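You operate a simulated robot arm through the tools that you are given. There is no shell and no other tool. Be economical: measure what you need, move in short steps, check, and stop when the job is done.

Carry out the task below with a simulated robot arm. There is one attempt and no reset: what you move stays moved.

Task
Dip the three open drums and tag the one with least oil.
Fine: stand the reorder tag on its top; hang the rod back in its tube. Set down upright: reorder tag.

Only the result counts: the job must be done as asked and must still hold three seconds after the hand-in. Knocking over, shifting, dropping, spilling or breaking anything else fails it.

Robot
A 6-joint arm with a two-finger parallel gripper on a trunk, on a base that drives. Base frame: it is fixed to the floor where the robot stands at the start and does not move with it; the origin is under the middle of the robot, x ahead of it, y to its left, z up. Readings come in m, degrees, newtons and seconds.
Its first joint turns from -166.0 to 166.0 degrees. Places, roughly: opening of the dip rod tube [0.4, 0, 0.6]; reorder tag [0.75, 1.5, 1]. Payload 3.91 kg.
Tool frame: the origin (TCP) lies between the finger pads and is the grasp point; the fingertips stand 0.03 m ahead of it; z points along the fingers, y is the line along which they close. The gripper opens to 0.11 m. The fingers are 0.02 m wide and 0.01 m thick; the gripper's body (0.048 by 0.112 m) begins 0.055 m behind the TCP.
Orientation is told as [roll, pitch, yaw] about the base's x, y, z axes, in that order, counted from this pose: with the fingers straight down and closing along the base's y, the tool's x points along the base's -x, its y along +y and its z along -z.

Tools
- The arm moves only by the tool drive_tool. Its argument "series" is a list of rows, each a list of 7 numbers: the shift along the base's x, y, z in m, then the turn, a rotation vector about the base's x, y, z in degrees, then the finger opening in m, from 0 to 0.11. In form: [[tx, ty, tz, wx, wy, wz, grip], ...]. A call has 1 to 8 rows; each row is the pose to reach, as a shift and turn from the pose commanded when the call began. Rows are played at 5 a second. More than 0.05 m and 8.6 degrees between two rows, or a gripper value outside its range, and nothing of the call is played. Where a pose cannot be reached the arm comes as near as it can. A force on the tool above 40 N (or 10 N above the force at the start of the call, whichever is more), or a blocked arm, ends the call early, and 0.2 s more pass. The fingers move at their own pace (about 0.045 m/s each) and stop on an object; they squeeze with about 44 N. The grip force told is the motor's: it shows also when the fingers shut on nothing. Time passes only in rows, and 0.2 s behind the last, so rows that repeat a pose let the fingers close. It gives the time, the measured TCP pose, the force on the tool (base axes), the opening and the grip force at its end, in the units of the frame above (readings bear some noise), with the torque about the TCP (base axes, N m) and any sound that the robot's microphone picked up, and new pictures: "views" is both (left out), scene, wrist or none.
- Cameras (640 x 400 px; columns grow to the right, rows downward): "scene" is now at [0.0168, 0.1385, 1.5527]; the picture's right is [-0.17, -0.99, 0.00], its down [-0.74, 0.13, -0.66] and it looks along [0.65, -0.11, -0.75] (base axes); focal length 214 px, centre (320, 200). "wrist" rides on the gripper at [0.071, 0.022, -0.107] in the tool frame; the picture's right is [-0.29, 0.96, 0.00], its down [-0.76, -0.23, -0.61] and it looks along [-0.58, -0.18, 0.79] (tool axes); focal length 243 px, centre (320, 200). There is no depth. A picture from a camera that has moved, and an enlarged one, comes with that camera's place and axes in the base frame and with its lens.
- raise_lower(by): slides the trunk up (or, below 0, down) by that many m; the arm and the scene camera ride with it, the base frame stays. It gives what a move gives, with no picture.
- steer(legs): drives the robot by 1 to 6 legs, each [ahead, left, turn to the left] in m, m and degrees, along the robot's own axes; the way and the turn of a leg run together, so that a leg with both is an arc; at most 1.5 m and 180 degrees a leg. The arm and the cameras ride along, it lands a little off, and it stops where it bumps. It gives what a move gives, and a new picture of the scene camera.
- head_to(pan, tilt): turns the head with the scene camera to pan (to the left, within 86 degrees either way) and tilt (down, from -29 to 69), counted from straight ahead of the robot. It gives what a move gives, and a new picture of the scene camera.
- inspect(camera, box): a new picture of the part [left, top, right, bottom] of that camera's present view, enlarged. The clock stands still meanwhile.
- sign_off(): hands the job in; it is judged then, once.

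Work in short steps. Places have to be worked out from the pictures, the camera data and where the tool is seen: move nearer, look again, correct. Check each grasp and each placing, and mend what went wrong. You have 120 turns and 260 pictures in all, those below and enlarged ones among them. Open the gripper and draw the arm clear of the work before you hand the job in, unless the task says otherwise; then end with one line.

The tools are called after "Request:" as name(argument=value, ...) on one line, values as JSON. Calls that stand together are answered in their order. drive_tool: Moves the arm, as the interface text tells. Its arguments: {"type":"object","properties":{"series":{"type":"array","items":{"type":"array","items":{"type":"number"}}},"views":{"type":"string","enum":["both","scene","wrist","none"]}},"required":["series"]} The other tools are called the same way: raise_lower (by) slides the trunk up or down; steer (legs) drives the base; head_to (pan, tilt) turns the head that bears the scene camera; inspect (camera, box) takes an enlarged picture of a part of a camera's view; sign_off () hands the job in.

At the start:

```text
t: 0.0
position: [0.4503, 0.1334, 1.0001]
tool_rot: [0.1, 0.0, 0.0]
force: [0.8, -0.2, 0.1]
moment: [0.01, 0.01, 0.02]
grip_width: 0.1103
finger_force: 0.0
trunk travel left (down, up): [-0.525, 0.065]
robot x, y, heading: [-0.0011, 0.0011, 0.0]
head pan, tilt: [-9.9, 48.7]
```

scene: 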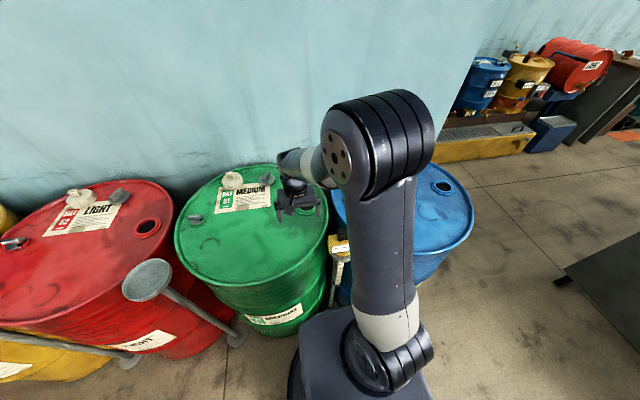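
wrist: 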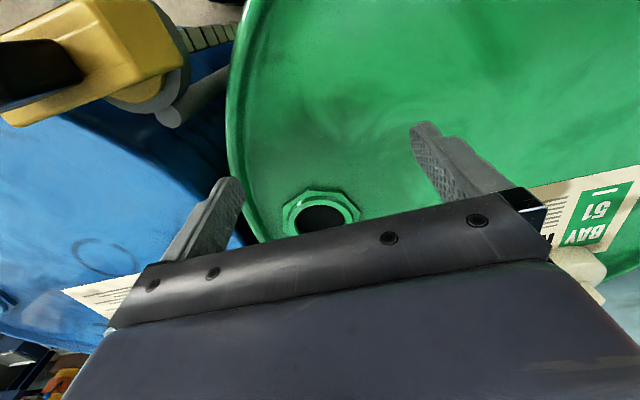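

The scene shows red, green and blue drums with open bungs, and a yellow rod handle between green and blue. I'll enlarge views to study them.

Request:
inspect(camera="scene", box=[160, 150, 500, 362])

Request:
inspect(camera="wrist", box=[0, 0, 400, 250])

Request:
head_to(pan=60, tilt=25)

```text
1.88 times, centred on (330, 256) of scene
camera zoom: at [0.0168, 0.1385, 1.5527], right [-0.17, -0.99, 0.0], down [-0.74, 0.13, -0.66], along [0.65, -0.11, -0.75], focal length 404 px, centre (301, 95)
```

zoom: 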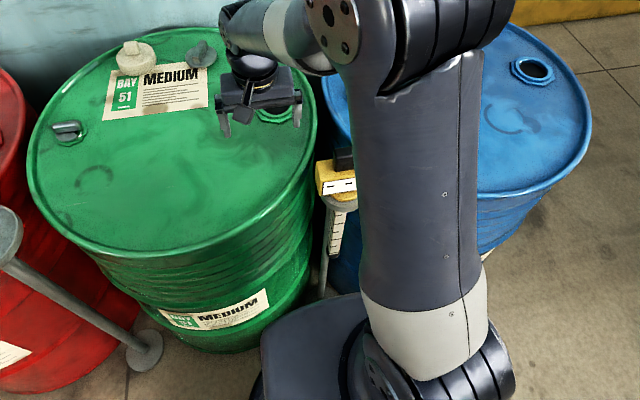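

```text
1.60 times, centred on (200, 125) of wrist
camera zoom: at [0.3801, 0.154, 1.107], right [0.29, 0.96, 0.0], down [0.76, -0.23, 0.61], along [0.58, -0.18, -0.79], focal length 388 px, centre (512, 320)
```

zoom: 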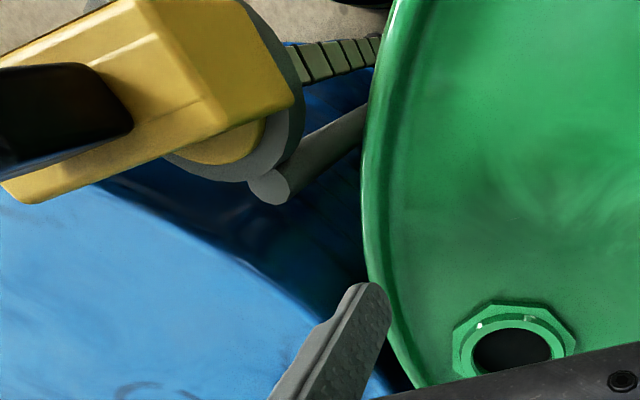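

```text
t: 1.4
position: [0.4503, 0.1345, 0.9991]
tool_rot: [0.0, 0.0, 0.0]
force: [-0.2, -0.1, -1.1]
moment: [-0.04, 0.01, 0.0]
grip_width: 0.1102
finger_force: 0.1
trunk travel left (down, up): [-0.525, 0.065]
robot x, y, heading: [-0.001, -0.0003, -0.1]
head pan, tilt: [60.0, 25.0]
camera scene: at [-0.014, 0.2317, 1.5885], right [0.87, -0.5, 0.0], down [-0.21, -0.37, -0.91], along [0.45, 0.78, -0.42], focal length 214 px, centre (320, 200)
```

scene: 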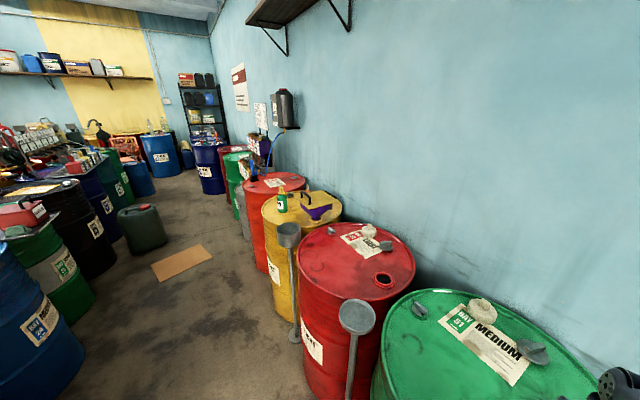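

Looking for the reorder tag near [0.75, 1.5, 1], which lies ahead-left.

Request:
inspect(camera="scene", box=[210, 60, 370, 260])

Request:
inspect(camera="scene", box=[260, 180, 580, 400])

Request:
head_to(pan=-30, tilt=45)

```text
2.00 times, centred on (290, 160) of scene
camera zoom: at [-0.014, 0.2317, 1.5885], right [0.87, -0.5, 0.0], down [-0.21, -0.37, -0.91], along [0.45, 0.78, -0.42], focal length 429 px, centre (380, 280)
```

zoom: 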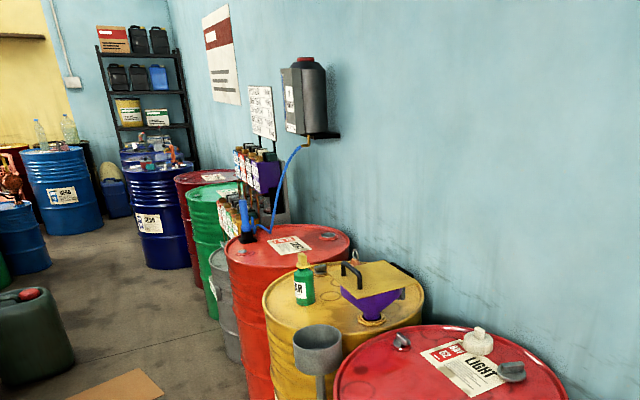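

```text
1.82 times, centred on (420, 290) of scene
camera zoom: at [-0.014, 0.2317, 1.5885], right [0.87, -0.5, 0.0], down [-0.21, -0.37, -0.91], along [0.45, 0.78, -0.42], focal length 390 px, centre (138, 36)
```

zoom: 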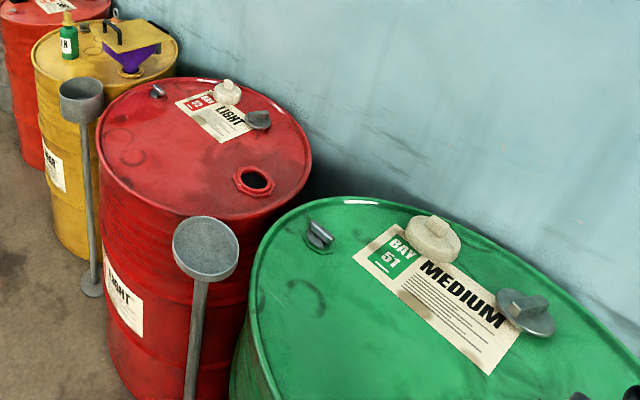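

```text
t: 3.1
position: [0.4501, 0.1345, 0.9999]
tool_rot: [0.0, -0.1, 0.1]
force: [0.5, 0.3, 0.2]
moment: [0.01, -0.02, 0.02]
grip_width: 0.1101
finger_force: 0.0
trunk travel left (down, up): [-0.525, 0.065]
robot x, y, heading: [-0.0028, -0.0003, 0.2]
head pan, tilt: [-30.0, 45.0]
camera scene: at [0.0103, 0.1114, 1.558], right [-0.5, -0.87, 0.0], down [-0.61, 0.35, -0.71], along [0.61, -0.35, -0.71], focal length 214 px, centre (320, 200)
```

scene: 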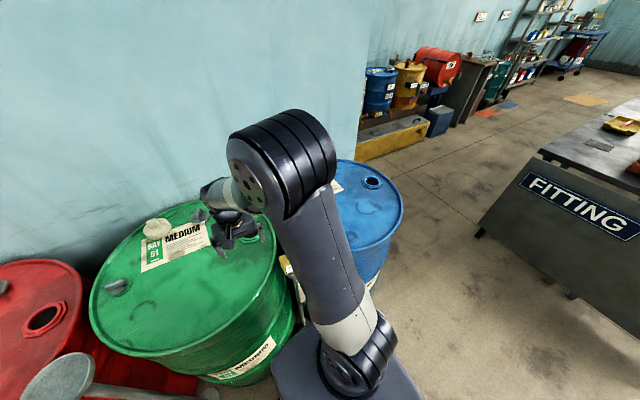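

Drum tops come out at about z=0.88, green bung near (0.56, 0.10). The rod handle appears near (0.38, 0, ~0.85); I draw the arm back to view it with the wrist camera.

Request:
drive_tool(series=[[-0.045, -0.01, 0, 0, 0, 0, 0.11], [-0.09, -0.02, 0, 0, 0, 0, 0.11], [-0.13, -0.03, 0, 0, 0, 0, 0.11], [-0.17, -0.04, 0, 0, 0, 0, 0.11], [-0.2, -0.05, 0, 0, 0, 0, 0.11]])

Request:
head_to(pan=-5, tilt=62)

```text
t: 4.3
position: [0.2508, 0.084, 0.9967]
tool_rot: [0.1, -0.1, 0.0]
force: [-0.5, -0.2, -0.6]
moment: [-0.03, 0.03, 0.01]
grip_width: 0.1097
finger_force: 0.0
trunk travel left (down, up): [-0.525, 0.065]
robot x, y, heading: [-0.0014, 0.0022, 0.2]
head pan, tilt: [-30.0, 45.0]
camera scene: at [0.01, 0.1112, 1.558], right [-0.5, -0.87, 0.0], down [-0.61, 0.35, -0.71], along [0.61, -0.35, -0.71], focal length 214 px, centre (320, 200)
camera wrist: at [0.1807, 0.1036, 1.1037], right [0.29, 0.96, 0.0], down [0.76, -0.23, 0.61], along [0.58, -0.18, -0.79], focal length 243 px, centre (320, 200)
```

scene: 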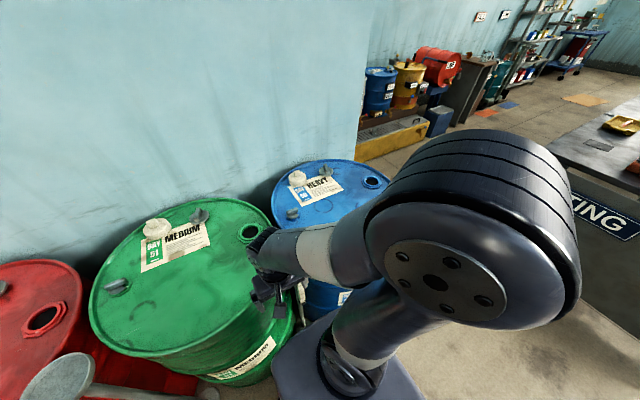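
wrist: 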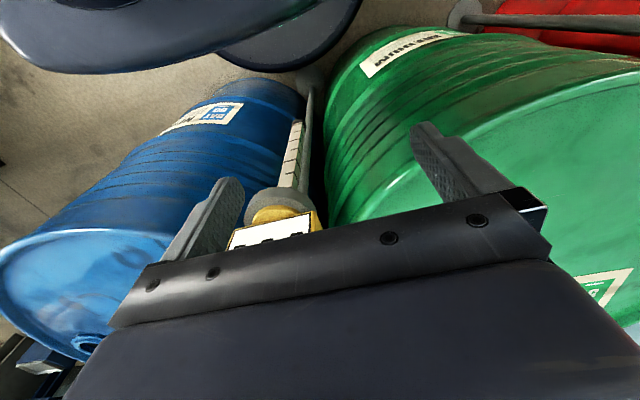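

```text
t: 5.2
position: [0.2519, 0.0837, 0.996]
tool_rot: [0.0, 0.0, 0.0]
force: [-0.5, 0.1, 0.0]
moment: [0.01, 0.01, 0.0]
grip_width: 0.11
finger_force: 0.0
trunk travel left (down, up): [-0.525, 0.065]
robot x, y, heading: [-0.0004, -0.0003, 0.0]
head pan, tilt: [-5.0, 62.0]
camera scene: at [0.0039, 0.1463, 1.5362], right [-0.09, -1.0, 0.0], down [-0.88, 0.08, -0.47], along [0.47, -0.04, -0.88], focal length 214 px, centre (320, 200)
```

scene: 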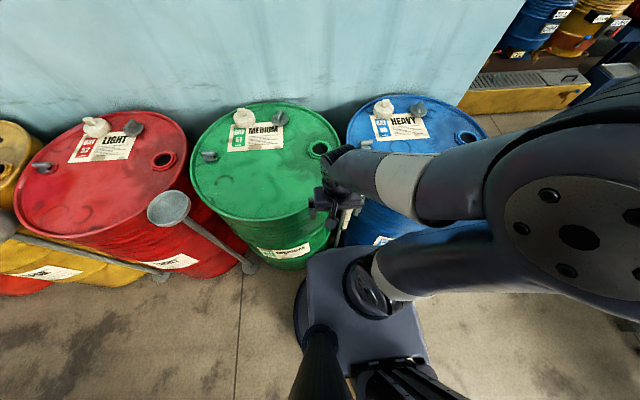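

I zoom on the handle from both cameras.

Request:
inspect(camera="scene", box=[290, 140, 400, 260])

Request:
drive_tool(series=[[0, 0.04, 0.03, 0, 0, 0, 0.11], [0, 0.09, 0.06, 0, 0, 0, 0.11], [0, 0.13, 0.08, 0, 0, 0, 0.11], [0, 0.17, 0.1, 0, 0, 0, 0.11]])

```text
3.33 times, centred on (345, 200) of scene
camera zoom: at [0.0039, 0.1463, 1.5362], right [-0.09, -1.0, 0.0], down [-0.88, 0.08, -0.47], along [0.47, -0.04, -0.88], focal length 715 px, centre (237, 200)
```

zoom: 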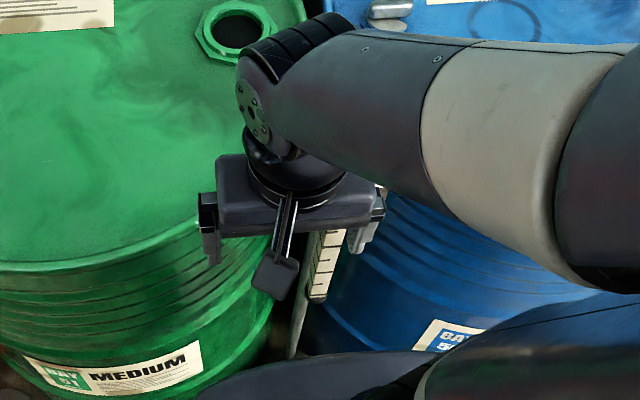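

```text
refused: row 2 steps farther than a row can; nothing moved
```

Step was too big; moving with smaller steps left and up to clear the view.

Request:
drive_tool(series=[[0, 0.04, 0.02, 0, 0, 0, 0.11], [0, 0.08, 0.04, 0, 0, 0, 0.11], [0, 0.12, 0.06, 0, 0, 0, 0.11], [0, 0.16, 0.08, 0, 0, 0, 0.11], [0, 0.2, 0.1, 0, 0, 0, 0.11]])

Request:
inspect(camera="scene", box=[290, 140, 400, 260])

```text
t: 6.3
position: [0.257, 0.2838, 1.0996]
tool_rot: [0.0, 0.0, 0.0]
force: [0.9, -0.3, 0.6]
moment: [0.02, 0.01, 0.03]
grip_width: 0.1099
finger_force: 0.1
trunk travel left (down, up): [-0.525, 0.065]
robot x, y, heading: [-0.0037, -0.0027, 0.2]
head pan, tilt: [-5.0, 62.0]
camera scene: at [0.004, 0.1466, 1.5361], right [-0.09, -1.0, 0.0], down [-0.88, 0.08, -0.47], along [0.47, -0.04, -0.88], focal length 214 px, centre (320, 200)
camera wrist: at [0.1855, 0.305, 1.2063], right [0.29, 0.96, 0.0], down [0.76, -0.23, 0.61], along [0.58, -0.18, -0.79], focal length 243 px, centre (320, 200)
```

scene: 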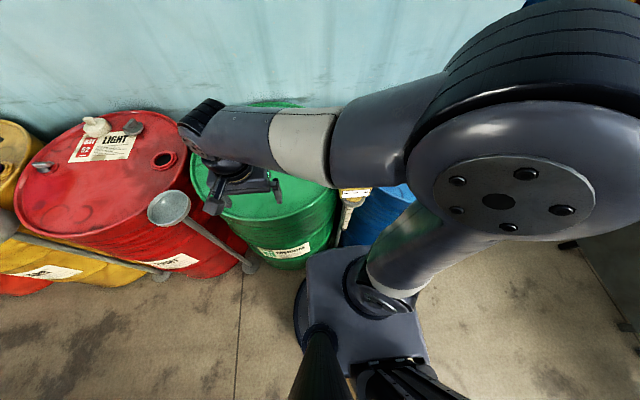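
wrist: 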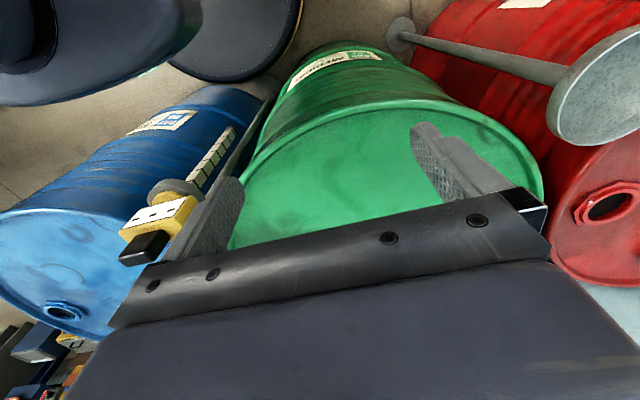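

```text
3.33 times, centred on (345, 200) of scene
camera zoom: at [0.004, 0.1466, 1.5361], right [-0.09, -1.0, 0.0], down [-0.88, 0.08, -0.47], along [0.47, -0.04, -0.88], focal length 715 px, centre (237, 200)
```

zoom: 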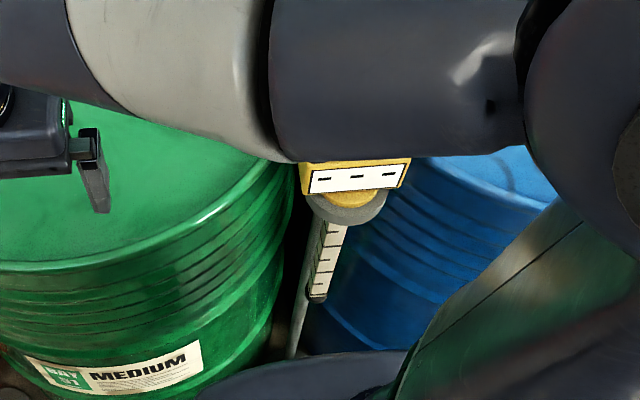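

The handle has a white display with three dashes; zoom in the wrist view.

Request:
inspect(camera="wrist", box=[100, 80, 300, 290])

```text
1.90 times, centred on (200, 185) of wrist
camera zoom: at [0.1855, 0.305, 1.2063], right [0.29, 0.96, 0.0], down [0.76, -0.23, 0.61], along [0.58, -0.18, -0.79], focal length 462 px, centre (549, 229)
```

zoom: 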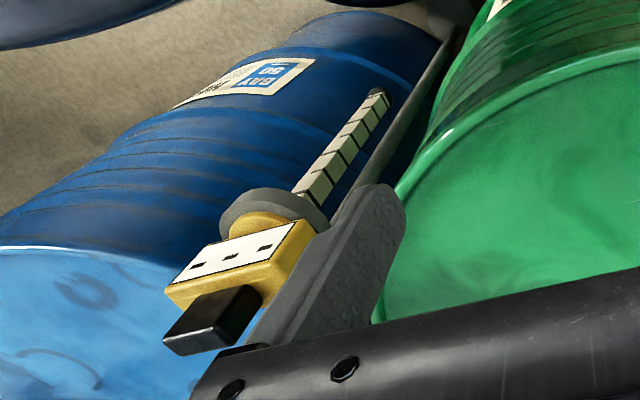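

The rod has a black grip, yellow body with label at about (0.337, 0.003, 0.938), grey flange, graduated rod below. I back the robot off to see the whole stand.

Request:
steer(legs=[[-0.45, 0.0, 0]])

Request:
inspect(camera="scene", box=[260, 0, 440, 220])

```text
t: 9.1
position: [-0.2003, 0.2835, 1.0987]
tool_rot: [-0.1, 0.0, 0.7]
force: [0.4, -0.1, 0.4]
moment: [0.0, -0.04, -0.04]
grip_width: 0.1102
finger_force: 0.0
trunk travel left (down, up): [-0.525, 0.065]
robot x, y, heading: [-0.4541, -0.0012, 0.7]
head pan, tilt: [-5.0, 62.0]
camera scene: at [-0.4493, 0.1436, 1.5362], right [-0.07, -1.0, 0.0], down [-0.88, 0.07, -0.47], along [0.47, -0.04, -0.88], focal length 214 px, centre (320, 200)
```

scene: 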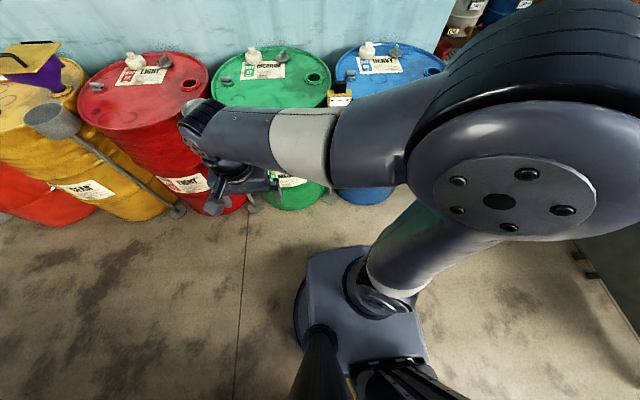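

```text
1.82 times, centred on (350, 110) of scene
camera zoom: at [-0.4493, 0.1436, 1.5362], right [-0.07, -1.0, 0.0], down [-0.88, 0.07, -0.47], along [0.47, -0.04, -0.88], focal length 390 px, centre (266, 364)
```

zoom: 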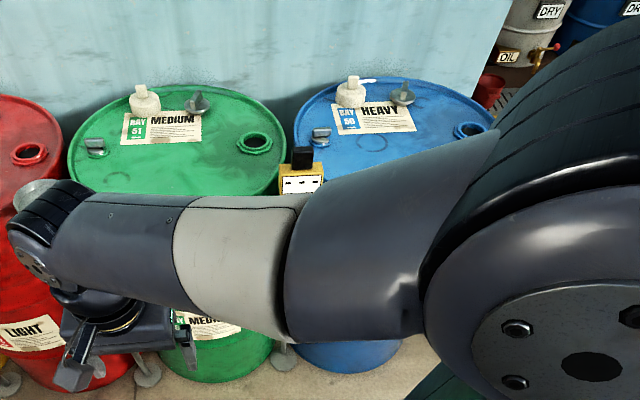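

The arm blocks the view; I swing it away to the left to see the rod stand.

Request:
drive_tool(series=[[-0.05, 0, 0.0, 0, 0, 0, 0.11], [-0.1, 0.0, 0.0, 0, 0, 0, 0.11], [-0.14, 0.03, 0.0, 0, 0, 0, 0.11], [-0.18, 0.06, 0.0, 0, 0, 0, 0.11], [-0.22, 0.09, 0.0, 0, 0, 0, 0.11], [-0.26, 0.12, 0.0, 0, 0, 0, 0.11]], views="none")

Request:
head_to(pan=-8, tilt=45)

Request:
inspect(camera="scene", box=[240, 120, 400, 280])

```text
t: 10.5
position: [-0.4617, 0.404, 1.1012]
tool_rot: [0.0, 0.0, 0.6]
force: [-0.2, 0.8, -0.8]
moment: [-0.02, 0.03, 0.01]
grip_width: 0.1102
finger_force: 0.0
trunk travel left (down, up): [-0.525, 0.065]
robot x, y, heading: [-0.4501, -0.0031, 0.7]
head pan, tilt: [-5.0, 62.0]
```

```text
t: 11.3
position: [-0.4613, 0.4035, 1.1007]
tool_rot: [0.0, 0.0, 0.7]
force: [-0.2, 0.4, -0.1]
moment: [-0.02, -0.02, 0.0]
grip_width: 0.1101
finger_force: 0.1
trunk travel left (down, up): [-0.525, 0.065]
robot x, y, heading: [-0.4523, -0.0047, 0.6]
head pan, tilt: [-8.0, 45.0]
camera scene: at [-0.4328, 0.1381, 1.5579], right [-0.13, -0.99, 0.0], down [-0.7, 0.09, -0.71], along [0.7, -0.09, -0.71], focal length 214 px, centre (320, 200)
```

scene: 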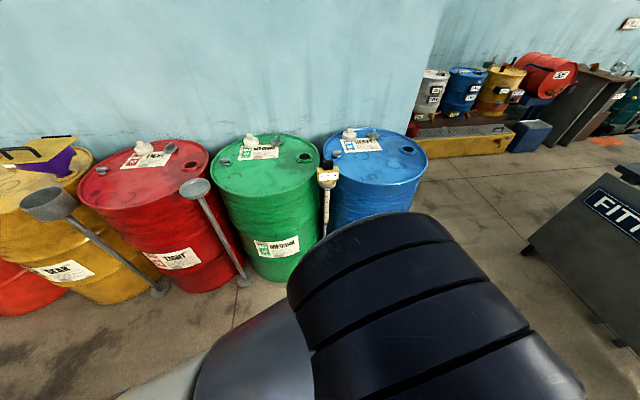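

```text
2.50 times, centred on (320, 200) of scene
camera zoom: at [-0.4328, 0.1381, 1.5579], right [-0.13, -0.99, 0.0], down [-0.7, 0.09, -0.71], along [0.7, -0.09, -0.71], focal length 536 px, centre (320, 200)
```

zoom: 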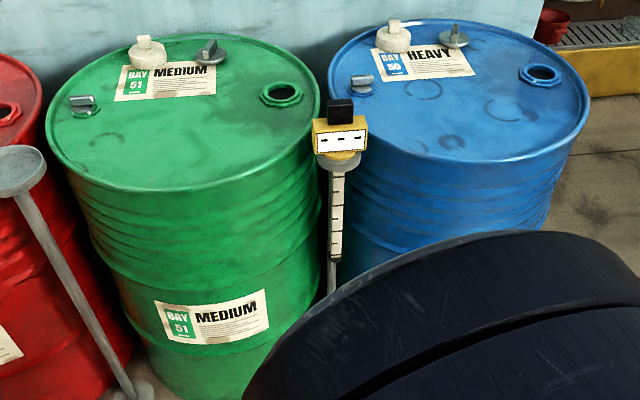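

Zoom tighter on the rod, and on the tag candidate at left.

Request:
inspect(camera="scene", box=[300, 155, 350, 245])

Request:
inspect(camera="scene", box=[0, 120, 120, 240])

```text
4.44 times, centred on (325, 200) of scene
camera zoom: at [-0.4328, 0.1381, 1.5579], right [-0.13, -0.99, 0.0], down [-0.7, 0.09, -0.71], along [0.7, -0.09, -0.71], focal length 953 px, centre (298, 200)
```

zoom: 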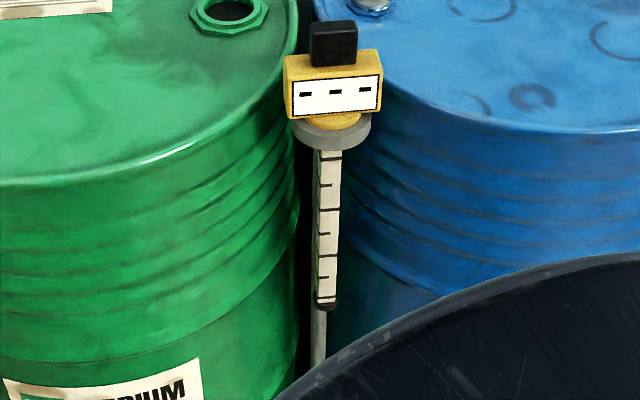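

```text
3.33 times, centred on (60, 180) of scene
camera zoom: at [-0.4328, 0.1381, 1.5579], right [-0.13, -0.99, 0.0], down [-0.7, 0.09, -0.71], along [0.7, -0.09, -0.71], focal length 715 px, centre (1187, 267)
```

zoom: 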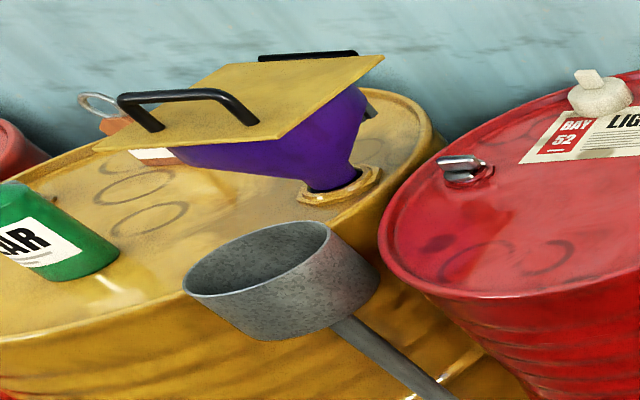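

Bungs estimated at (0.57, 0.695 / 0.10 / -0.50); the rod handle at (0.345, 0.003). I drive back to the start station.

Request:
steer(legs=[[0.45, 0.005, -0.7]])

Request:
drive_tool(series=[[0.045, -0.02, 0, 0, 0, 0, 0.11], [0.09, -0.04, 0, 0, 0, 0, 0.11], [0.11, -0.08, 0, 0, 0, 0, 0.11], [0.13, -0.12, 0, 0, 0, 0, 0.11], [0.15, -0.16, 0, 0, 0, 0, 0.11], [0.17, -0.2, 0, 0, 0, 0, 0.11], [0.18, -0.24, 0, 0, 0, 0, 0.11]])

```text
t: 13.9
position: [-0.0195, 0.4133, 1.0997]
tool_rot: [0.0, 0.0, 0.4]
force: [-0.4, 0.3, -0.4]
moment: [-0.02, -0.02, -0.02]
grip_width: 0.1101
finger_force: 0.1
trunk travel left (down, up): [-0.525, 0.065]
robot x, y, heading: [-0.0079, 0.008, 0.3]
head pan, tilt: [-8.0, 45.0]
camera scene: at [0.0085, 0.1471, 1.5579], right [-0.13, -0.99, 0.0], down [-0.7, 0.09, -0.71], along [0.7, -0.09, -0.71], focal length 214 px, centre (320, 200)
```

scene: 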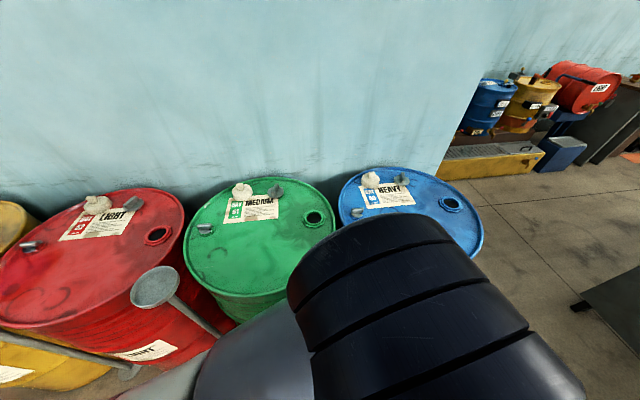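

```text
t: 15.5
position: [0.1617, 0.1728, 1.0997]
tool_rot: [0.0, 0.1, 0.4]
force: [0.0, -0.4, -0.4]
moment: [0.03, 0.01, -0.01]
grip_width: 0.1099
finger_force: 0.0
trunk travel left (down, up): [-0.525, 0.065]
robot x, y, heading: [-0.0116, 0.0089, -0.0]
head pan, tilt: [-8.0, 45.0]
camera scene: at [0.0082, 0.1469, 1.558], right [-0.13, -0.99, 0.0], down [-0.7, 0.09, -0.71], along [0.7, -0.09, -0.71], focal length 214 px, centre (320, 200)
camera wrist: at [0.0916, 0.1919, 1.2068], right [0.28, 0.96, 0.0], down [0.76, -0.23, 0.61], along [0.58, -0.17, -0.79], focal length 243 px, centre (320, 200)
```

scene: 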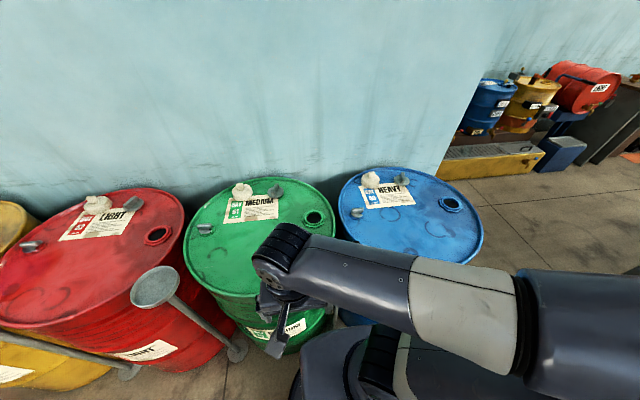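
wrist: 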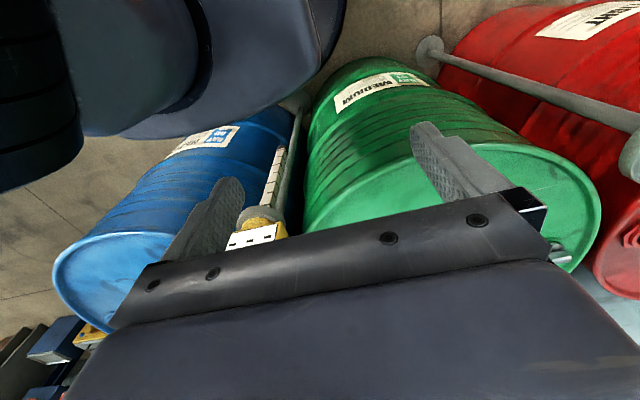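

Move over the handle at z≈1.13 to look straight down between fingers.

Request:
drive_tool(series=[[0.03, -0.03, 0.02, 0, 0, 0, 0.11], [0.06, -0.06, 0.03, 0, 0, 0, 0.11], [0.09, -0.09, 0.04, 0, 0, 0, 0.11], [0.12, -0.12, 0.04, 0, 0, 0, 0.11], [0.15, -0.15, 0.04, 0, 0, 0, 0.11], [0.183, -0.17, 0.04, 0, 0, 0, 0.11]])

Request:
inspect(camera="wrist", box=[200, 20, 440, 200])

```text
t: 16.9
position: [0.3428, 0.0023, 1.1402]
tool_rot: [0.0, 0.0, 0.5]
force: [0.3, -0.1, 0.3]
moment: [0.01, 0.0, 0.0]
grip_width: 0.11
finger_force: 0.0
trunk travel left (down, up): [-0.525, 0.065]
robot x, y, heading: [-0.0118, 0.0073, -0.0]
head pan, tilt: [-8.0, 45.0]
camera scene: at [0.0086, 0.1469, 1.5579], right [-0.13, -0.99, 0.0], down [-0.7, 0.09, -0.71], along [0.7, -0.09, -0.71], focal length 214 px, centre (320, 200)
camera wrist: at [0.2727, 0.0226, 1.2467], right [0.28, 0.96, 0.0], down [0.76, -0.23, 0.61], along [0.58, -0.17, -0.79], focal length 243 px, centre (320, 200)
```

scene: 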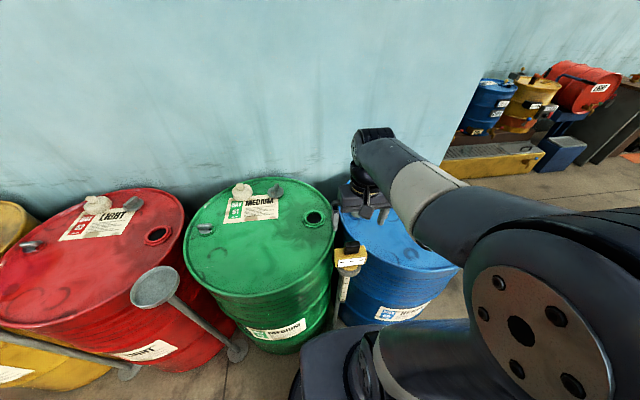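
wrist: 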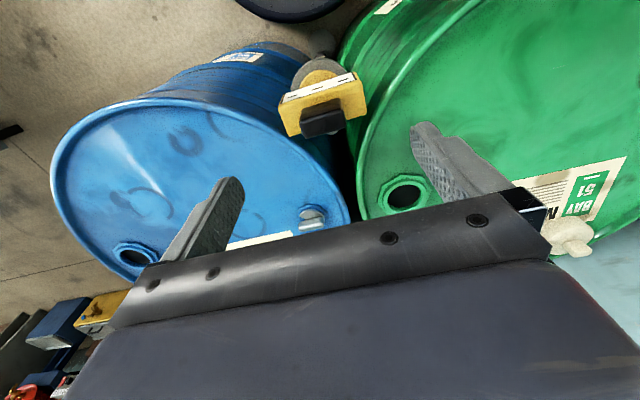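

```text
2.22 times, centred on (320, 110) of wrist
camera zoom: at [0.2727, 0.0226, 1.2467], right [0.28, 0.96, 0.0], down [0.76, -0.23, 0.61], along [0.58, -0.17, -0.79], focal length 539 px, centre (320, 400)
```

zoom: 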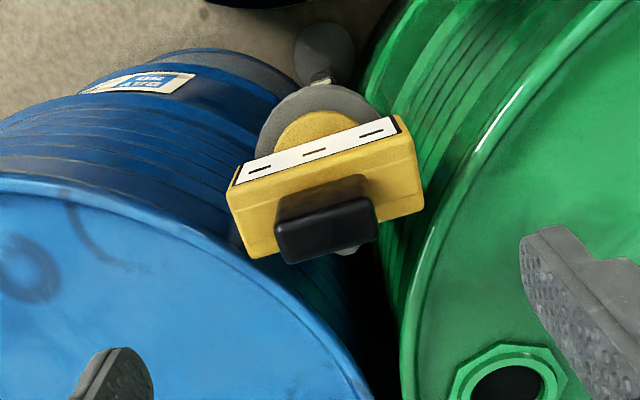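

Black grip is aligned with y, centre ≈(0.354, 0.002), top ≈1.01, ~0.045 wide. I descend to z≈1.03 first and check.

Request:
drive_tool(series=[[0.006, 0.0, -0.04, 0, 0, 0, 0.11], [0.011, 0.0, -0.08, 0, 0, 0, 0.11], [0.011, 0.0, -0.11, 0, 0, 0, 0.11]])

Request:
inspect(camera="wrist", box=[200, 60, 440, 240])

Request:
inspect(camera="scene", box=[310, 170, 420, 310])

```text
t: 17.7
position: [0.3546, 0.003, 1.03]
tool_rot: [0.0, 0.0, 0.2]
force: [-0.2, 0.3, 0.0]
moment: [-0.02, -0.03, 0.01]
grip_width: 0.1098
finger_force: 0.2
trunk travel left (down, up): [-0.525, 0.065]
robot x, y, heading: [-0.0132, 0.0054, 0.1]
head pan, tilt: [-8.0, 45.0]
camera scene: at [0.0085, 0.147, 1.558], right [-0.13, -0.99, 0.0], down [-0.7, 0.09, -0.71], along [0.7, -0.09, -0.71], focal length 214 px, centre (320, 200)
camera wrist: at [0.2836, 0.0238, 1.1363], right [0.28, 0.96, 0.0], down [0.76, -0.23, 0.61], along [0.58, -0.17, -0.79], focal length 243 px, centre (320, 200)
```

scene: 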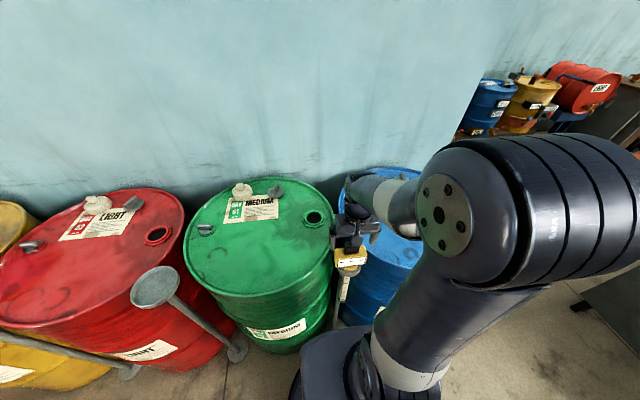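
wrist: 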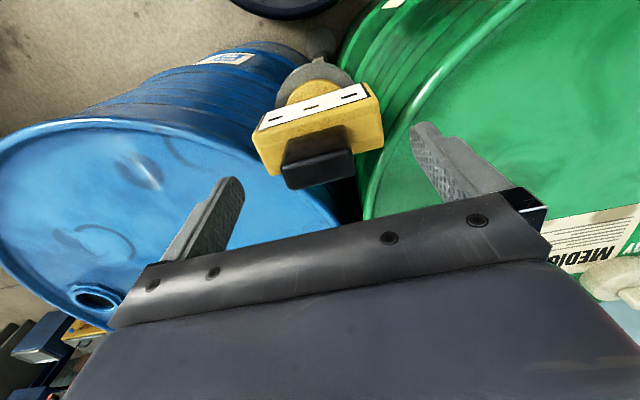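

```text
2.22 times, centred on (320, 150) of wrist
camera zoom: at [0.2836, 0.0238, 1.1363], right [0.28, 0.96, 0.0], down [0.76, -0.23, 0.61], along [0.58, -0.17, -0.79], focal length 539 px, centre (320, 311)
```

zoom: 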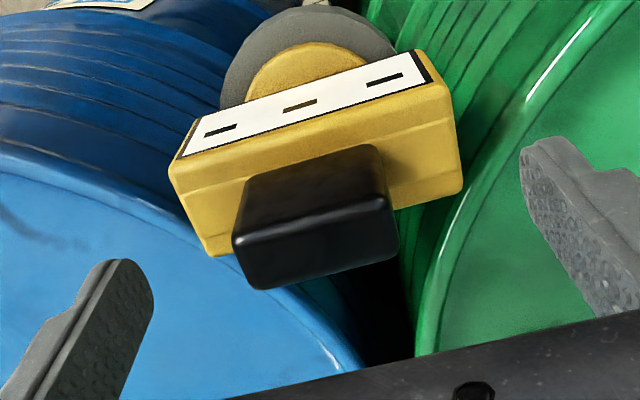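

```text
2.86 times, centred on (365, 240) of scene
camera zoom: at [0.0085, 0.147, 1.558], right [-0.13, -0.99, 0.0], down [-0.7, 0.09, -0.71], along [0.7, -0.09, -0.71], focal length 613 px, centre (191, 86)
```

zoom: 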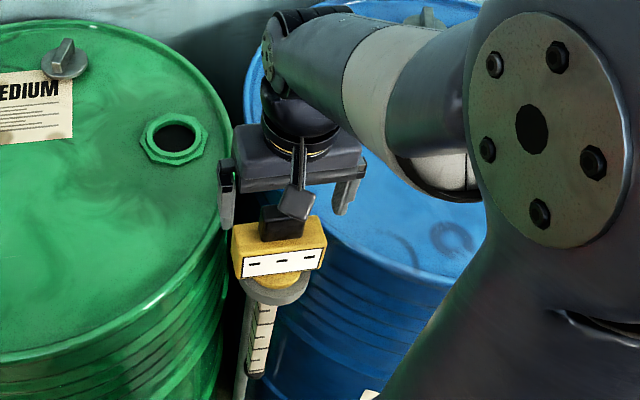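

Refined: black grip top z≈1.025, yellow top ≈0.99, centre x≈0.349. Lower slightly and close.

Request:
drive_tool(series=[[-0.005, 0.0, -0.006, 0, 0, 0, 0.11], [-0.005, 0.001, -0.006, 0, 0, 0, 0.06], [-0.005, 0.001, -0.006, 0, 0, 0, 0.0], [-0.005, 0.001, -0.006, 0, 0, 0, 0.0], [-0.005, 0.001, -0.006, 0, 0, 0, 0.0], [-0.005, 0.001, -0.006, 0, 0, 0, 0.0], [-0.005, 0.001, -0.006, 0, 0, 0, 0.0]])

Request:
inspect(camera="wrist", box=[200, 60, 440, 240])

```text
t: 19.3
position: [0.3507, 0.0052, 1.0237]
tool_rot: [0.0, 0.0, 0.2]
force: [0.0, -1.1, 0.5]
moment: [-0.01, 0.0, -0.04]
grip_width: 0.0474
finger_force: 44.1
trunk travel left (down, up): [-0.525, 0.065]
robot x, y, heading: [-0.012, 0.0013, 0.2]
head pan, tilt: [-8.0, 45.0]
camera scene: at [0.0084, 0.1469, 1.558], right [-0.13, -0.99, 0.0], down [-0.7, 0.09, -0.71], along [0.7, -0.09, -0.71], focal length 214 px, centre (320, 200)
camera wrist: at [0.2795, 0.0242, 1.1305], right [0.28, 0.96, 0.0], down [0.76, -0.23, 0.61], along [0.58, -0.17, -0.79], focal length 243 px, centre (320, 200)
```

scene: 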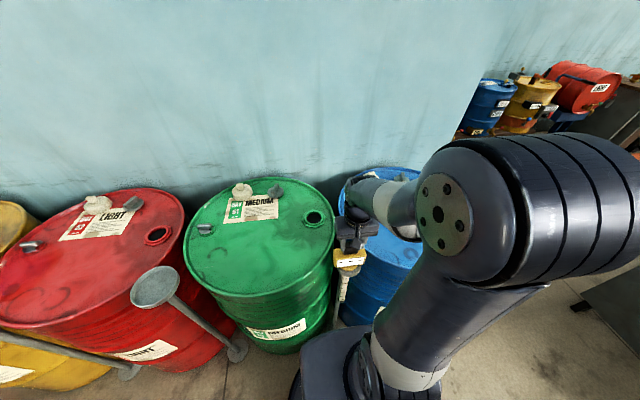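
wrist: 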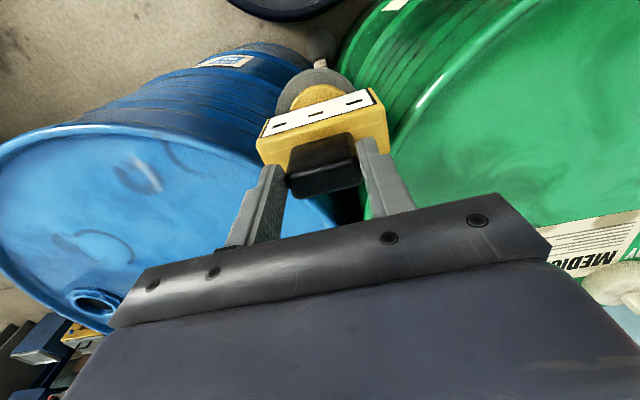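

```text
2.22 times, centred on (320, 150) of wrist
camera zoom: at [0.2795, 0.0242, 1.1305], right [0.28, 0.96, 0.0], down [0.76, -0.23, 0.61], along [0.58, -0.17, -0.79], focal length 539 px, centre (320, 311)
```

zoom: 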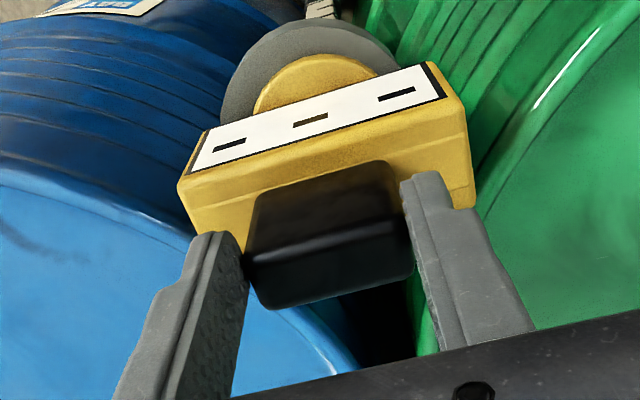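

Gripped at 0.047 m with the rod seated at TCP (0.3507, 0.005, 1.024). Lift straight up 0.2 m and look.

Request:
drive_tool(series=[[0, 0, 0.03, 0, 0, 0, 0], [0, 0, 0.07, 0, 0, 0, 0], [0, 0, 0.11, 0, 0, 0, 0], [0, 0, 0.15, 0, 0, 0, 0], [0, 0, 0.2, 0, 0, 0, 0]])

Request:
inspect(camera="scene", box=[300, 140, 420, 340])

```text
t: 20.5
position: [0.3538, 0.0052, 1.2226]
tool_rot: [0.1, 0.1, 0.3]
force: [-0.7, -0.2, -1.6]
moment: [-0.03, 0.01, 0.01]
grip_width: 0.0474
finger_force: 44.3
trunk travel left (down, up): [-0.525, 0.065]
robot x, y, heading: [-0.0096, 0.0059, 0.2]
head pan, tilt: [-8.0, 45.0]
camera scene: at [0.0085, 0.147, 1.5579], right [-0.13, -0.99, 0.0], down [-0.7, 0.09, -0.71], along [0.7, -0.09, -0.71], focal length 214 px, centre (320, 200)
camera wrist: at [0.2828, 0.0268, 1.3301], right [0.28, 0.96, 0.0], down [0.76, -0.23, 0.61], along [0.58, -0.17, -0.79], focal length 243 px, centre (320, 200)
```

scene: 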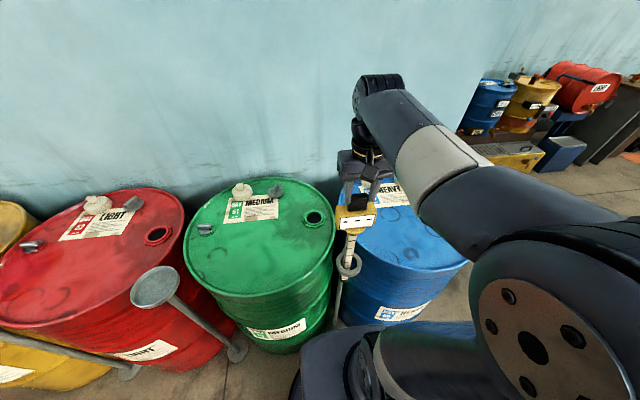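
wrist: 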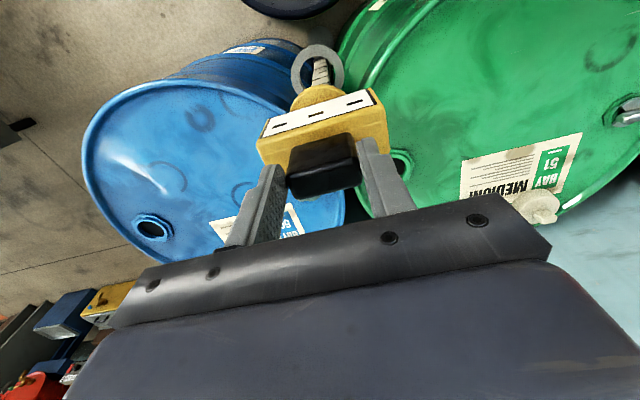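

```text
2.00 times, centred on (360, 240) of scene
camera zoom: at [0.0085, 0.147, 1.5579], right [-0.13, -0.99, 0.0], down [-0.7, 0.09, -0.71], along [0.7, -0.09, -0.71], focal length 429 px, centre (240, 120)
```

zoom: 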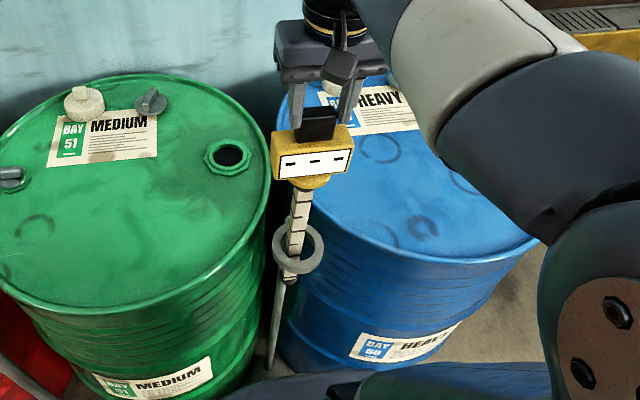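

The rod is lifting cleanly through a ring holder. Lift another 0.2 m.

Request:
drive_tool(series=[[0, 0, 0.04, 0, 0, 0, 0], [0, 0, 0.08, 0, 0, 0, 0], [0, 0, 0.12, 0, 0, 0, 0], [0, 0, 0.16, 0, 0, 0, 0], [0, 0, 0.2, 0, 0, 0, 0]])

Request:
inspect(camera="scene", box=[300, 100, 420, 300])

```text
t: 21.7
position: [0.3515, 0.0052, 1.3612]
tool_rot: [0.0, -0.2, 0.4]
force: [1.0, -0.5, -1.7]
moment: [0.01, 0.01, 0.01]
grip_width: 0.0472
finger_force: 44.3
out of reach, approached as far as the arm can: row 4, 5
trunk travel left (down, up): [-0.525, 0.065]
robot x, y, heading: [-0.0114, 0.0067, 0.2]
head pan, tilt: [-8.0, 45.0]
camera scene: at [0.0086, 0.147, 1.5579], right [-0.13, -0.99, 0.0], down [-0.7, 0.09, -0.71], along [0.7, -0.09, -0.71], focal length 214 px, centre (320, 200)
camera wrist: at [0.2807, 0.0252, 1.4685], right [0.28, 0.96, 0.0], down [0.76, -0.23, 0.61], along [0.58, -0.17, -0.79], focal length 243 px, centre (320, 200)
```

scene: 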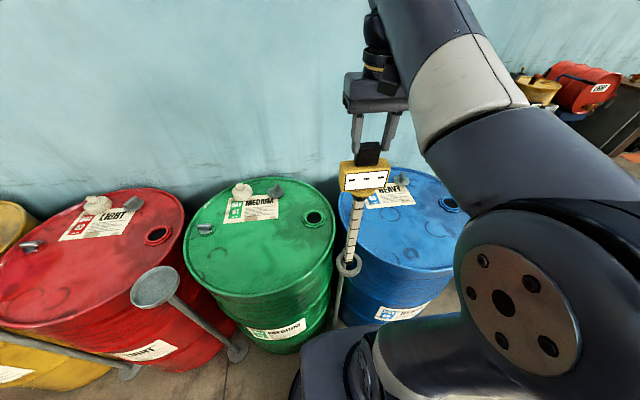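
wrist: 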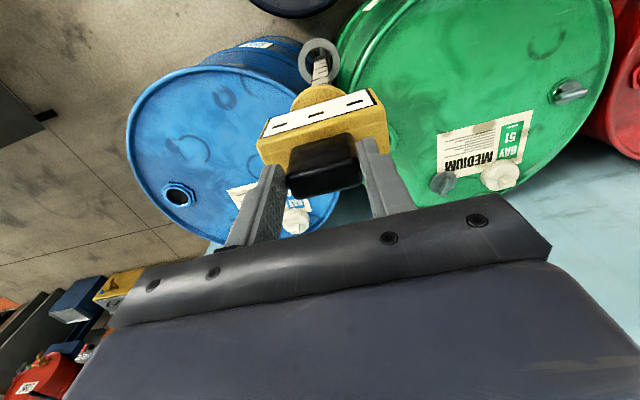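

```text
2.00 times, centred on (360, 200) of scene
camera zoom: at [0.0086, 0.147, 1.5579], right [-0.13, -0.99, 0.0], down [-0.7, 0.09, -0.71], along [0.7, -0.09, -0.71], focal length 429 px, centre (240, 200)
```

zoom: 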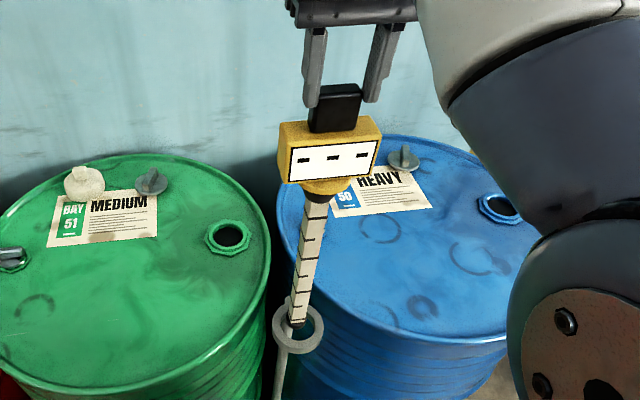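

The arm is at its height limit with the tip just at the ring; raise the trunk by 0.065.

Request:
raise_lower(by=0.065)

Request:
inspect(camera="scene", box=[300, 100, 420, 300])

Request:
inspect(camera="wrist", box=[200, 0, 440, 200])

```text
t: 22.8
position: [0.3524, 0.0059, 1.4271]
tool_rot: [0.0, -0.2, 0.3]
force: [-0.5, -0.6, -2.6]
moment: [-0.01, 0.02, -0.01]
grip_width: 0.0474
finger_force: 44.0
trunk travel left (down, up): [-0.59, 0.0]
robot x, y, heading: [-0.012, 0.004, 0.5]
head pan, tilt: [-8.0, 45.0]
```

```text
2.00 times, centred on (360, 200) of scene
camera zoom: at [0.0086, 0.1471, 1.6229], right [-0.13, -0.99, 0.0], down [-0.7, 0.09, -0.71], along [0.7, -0.09, -0.71], focal length 429 px, centre (240, 200)
```

zoom: 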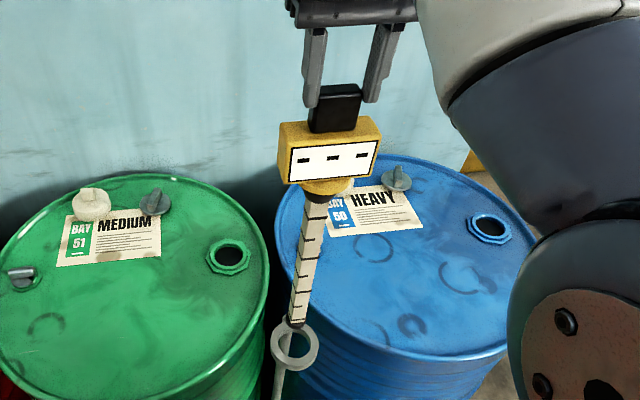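

```text
2.00 times, centred on (320, 100) of wrist
camera zoom: at [0.2808, 0.0253, 1.5333], right [0.28, 0.96, 0.0], down [0.76, -0.23, 0.61], along [0.58, -0.17, -0.79], focal length 485 px, centre (320, 400)
```

zoom: 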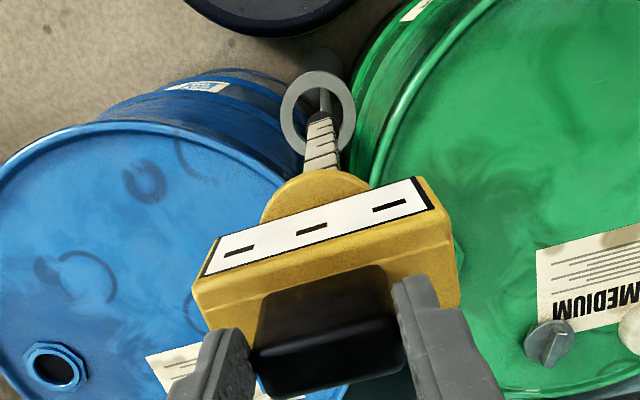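

The tip (≈z 0.97, 0.454 below TCP) is clear of the ring at (0.355, 0.0035, ~0.89). Now move partway toward the green bung (0.56, 0.10) to see what height the arm can hold.

Request:
drive_tool(series=[[0.03, 0.015, 0, 0, 0, 0, 0], [0.06, 0.03, 0, 0, 0, 0, 0], [0.09, 0.045, 0, 0, 0, 0, 0]])

```text
t: 23.6
position: [0.4412, 0.0518, 1.4204]
tool_rot: [0.0, -0.4, 0.3]
force: [0.3, -1.0, -2.7]
moment: [0.01, 0.05, -0.03]
grip_width: 0.0473
finger_force: 44.2
out of reach, approached as far as the arm can: row 2, 3
trunk travel left (down, up): [-0.59, 0.0]
robot x, y, heading: [-0.0079, 0.0065, 0.5]
head pan, tilt: [-8.0, 45.0]
camera scene: at [0.0091, 0.1473, 1.6229], right [-0.13, -0.99, 0.0], down [-0.7, 0.09, -0.71], along [0.7, -0.09, -0.71], focal length 214 px, centre (320, 200)
camera wrist: at [0.3703, 0.0716, 1.5263], right [0.28, 0.96, 0.0], down [0.76, -0.23, 0.61], along [0.59, -0.17, -0.79], focal length 243 px, centre (320, 200)
```

scene: 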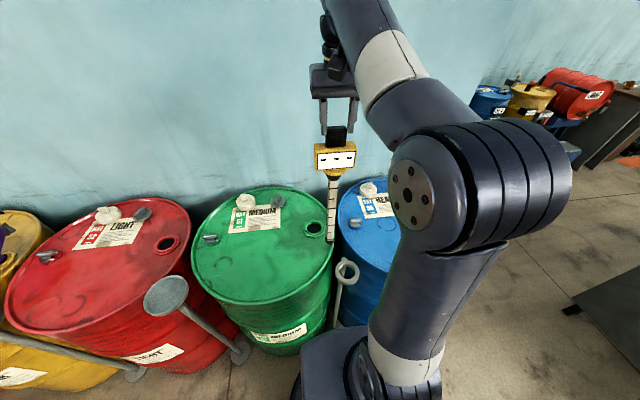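
wrist: 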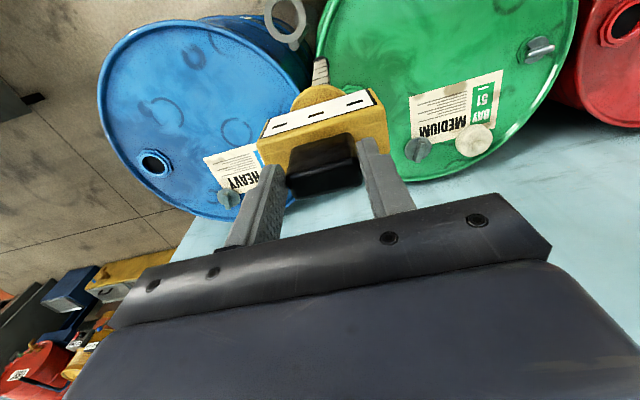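

Only 7 mm lost. Continue toward the bung in steps.

Request:
drive_tool(series=[[0.03, 0.015, 0, 0, 0, 0, 0], [0.06, 0.03, 0, 0, 0, 0, 0]])

Request:
inspect(camera="scene", box=[260, 100, 400, 280])

```text
t: 24.2
position: [0.4944, 0.0823, 1.4013]
tool_rot: [0.0, -0.3, 0.3]
force: [0.3, 1.2, -3.4]
moment: [-0.04, 0.02, -0.06]
grip_width: 0.0474
finger_force: 44.2
out of reach, approached as far as the arm can: row 1, 2
trunk travel left (down, up): [-0.59, 0.0]
robot x, y, heading: [-0.0136, 0.007, 0.3]
head pan, tilt: [-8.0, 45.0]
camera scene: at [0.0095, 0.1475, 1.6229], right [-0.13, -0.99, 0.0], down [-0.7, 0.09, -0.71], along [0.7, -0.09, -0.71], focal length 214 px, centre (320, 200)
camera wrist: at [0.4233, 0.1026, 1.5087], right [0.28, 0.96, 0.0], down [0.76, -0.23, 0.61], along [0.59, -0.17, -0.79], focal length 243 px, centre (320, 200)
```

scene: 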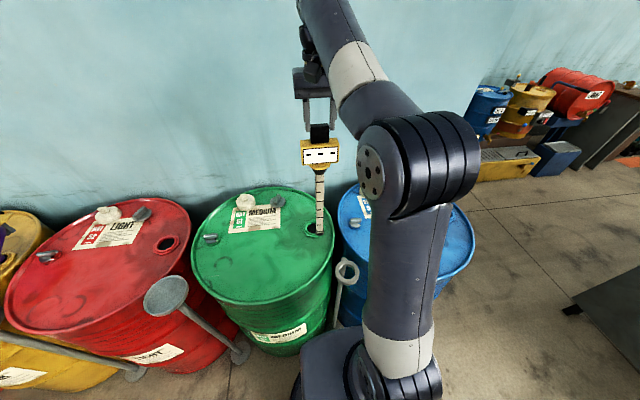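
wrist: 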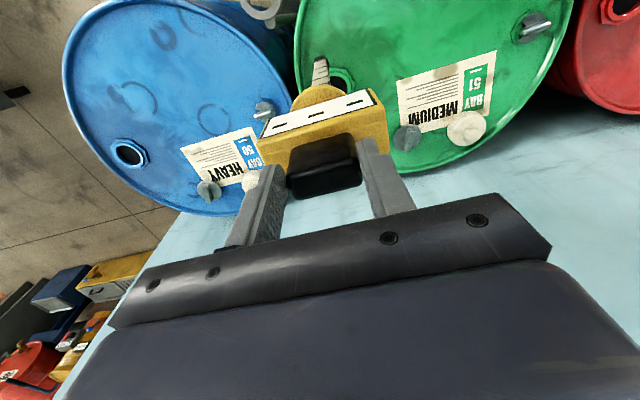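

```text
2.22 times, centred on (330, 190) of scene
camera zoom: at [0.0095, 0.1475, 1.6229], right [-0.13, -0.99, 0.0], down [-0.7, 0.09, -0.71], along [0.7, -0.09, -0.71], focal length 477 px, centre (298, 222)
```

zoom: 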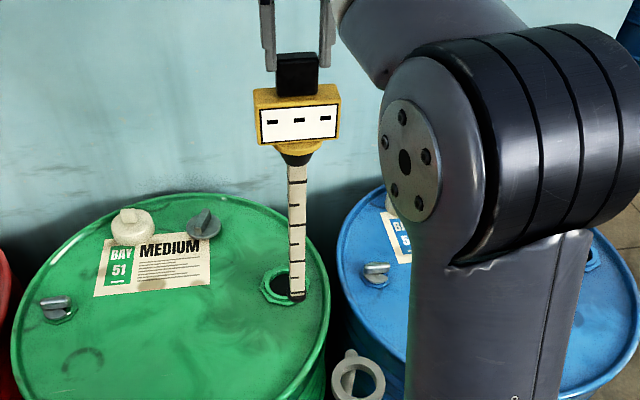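

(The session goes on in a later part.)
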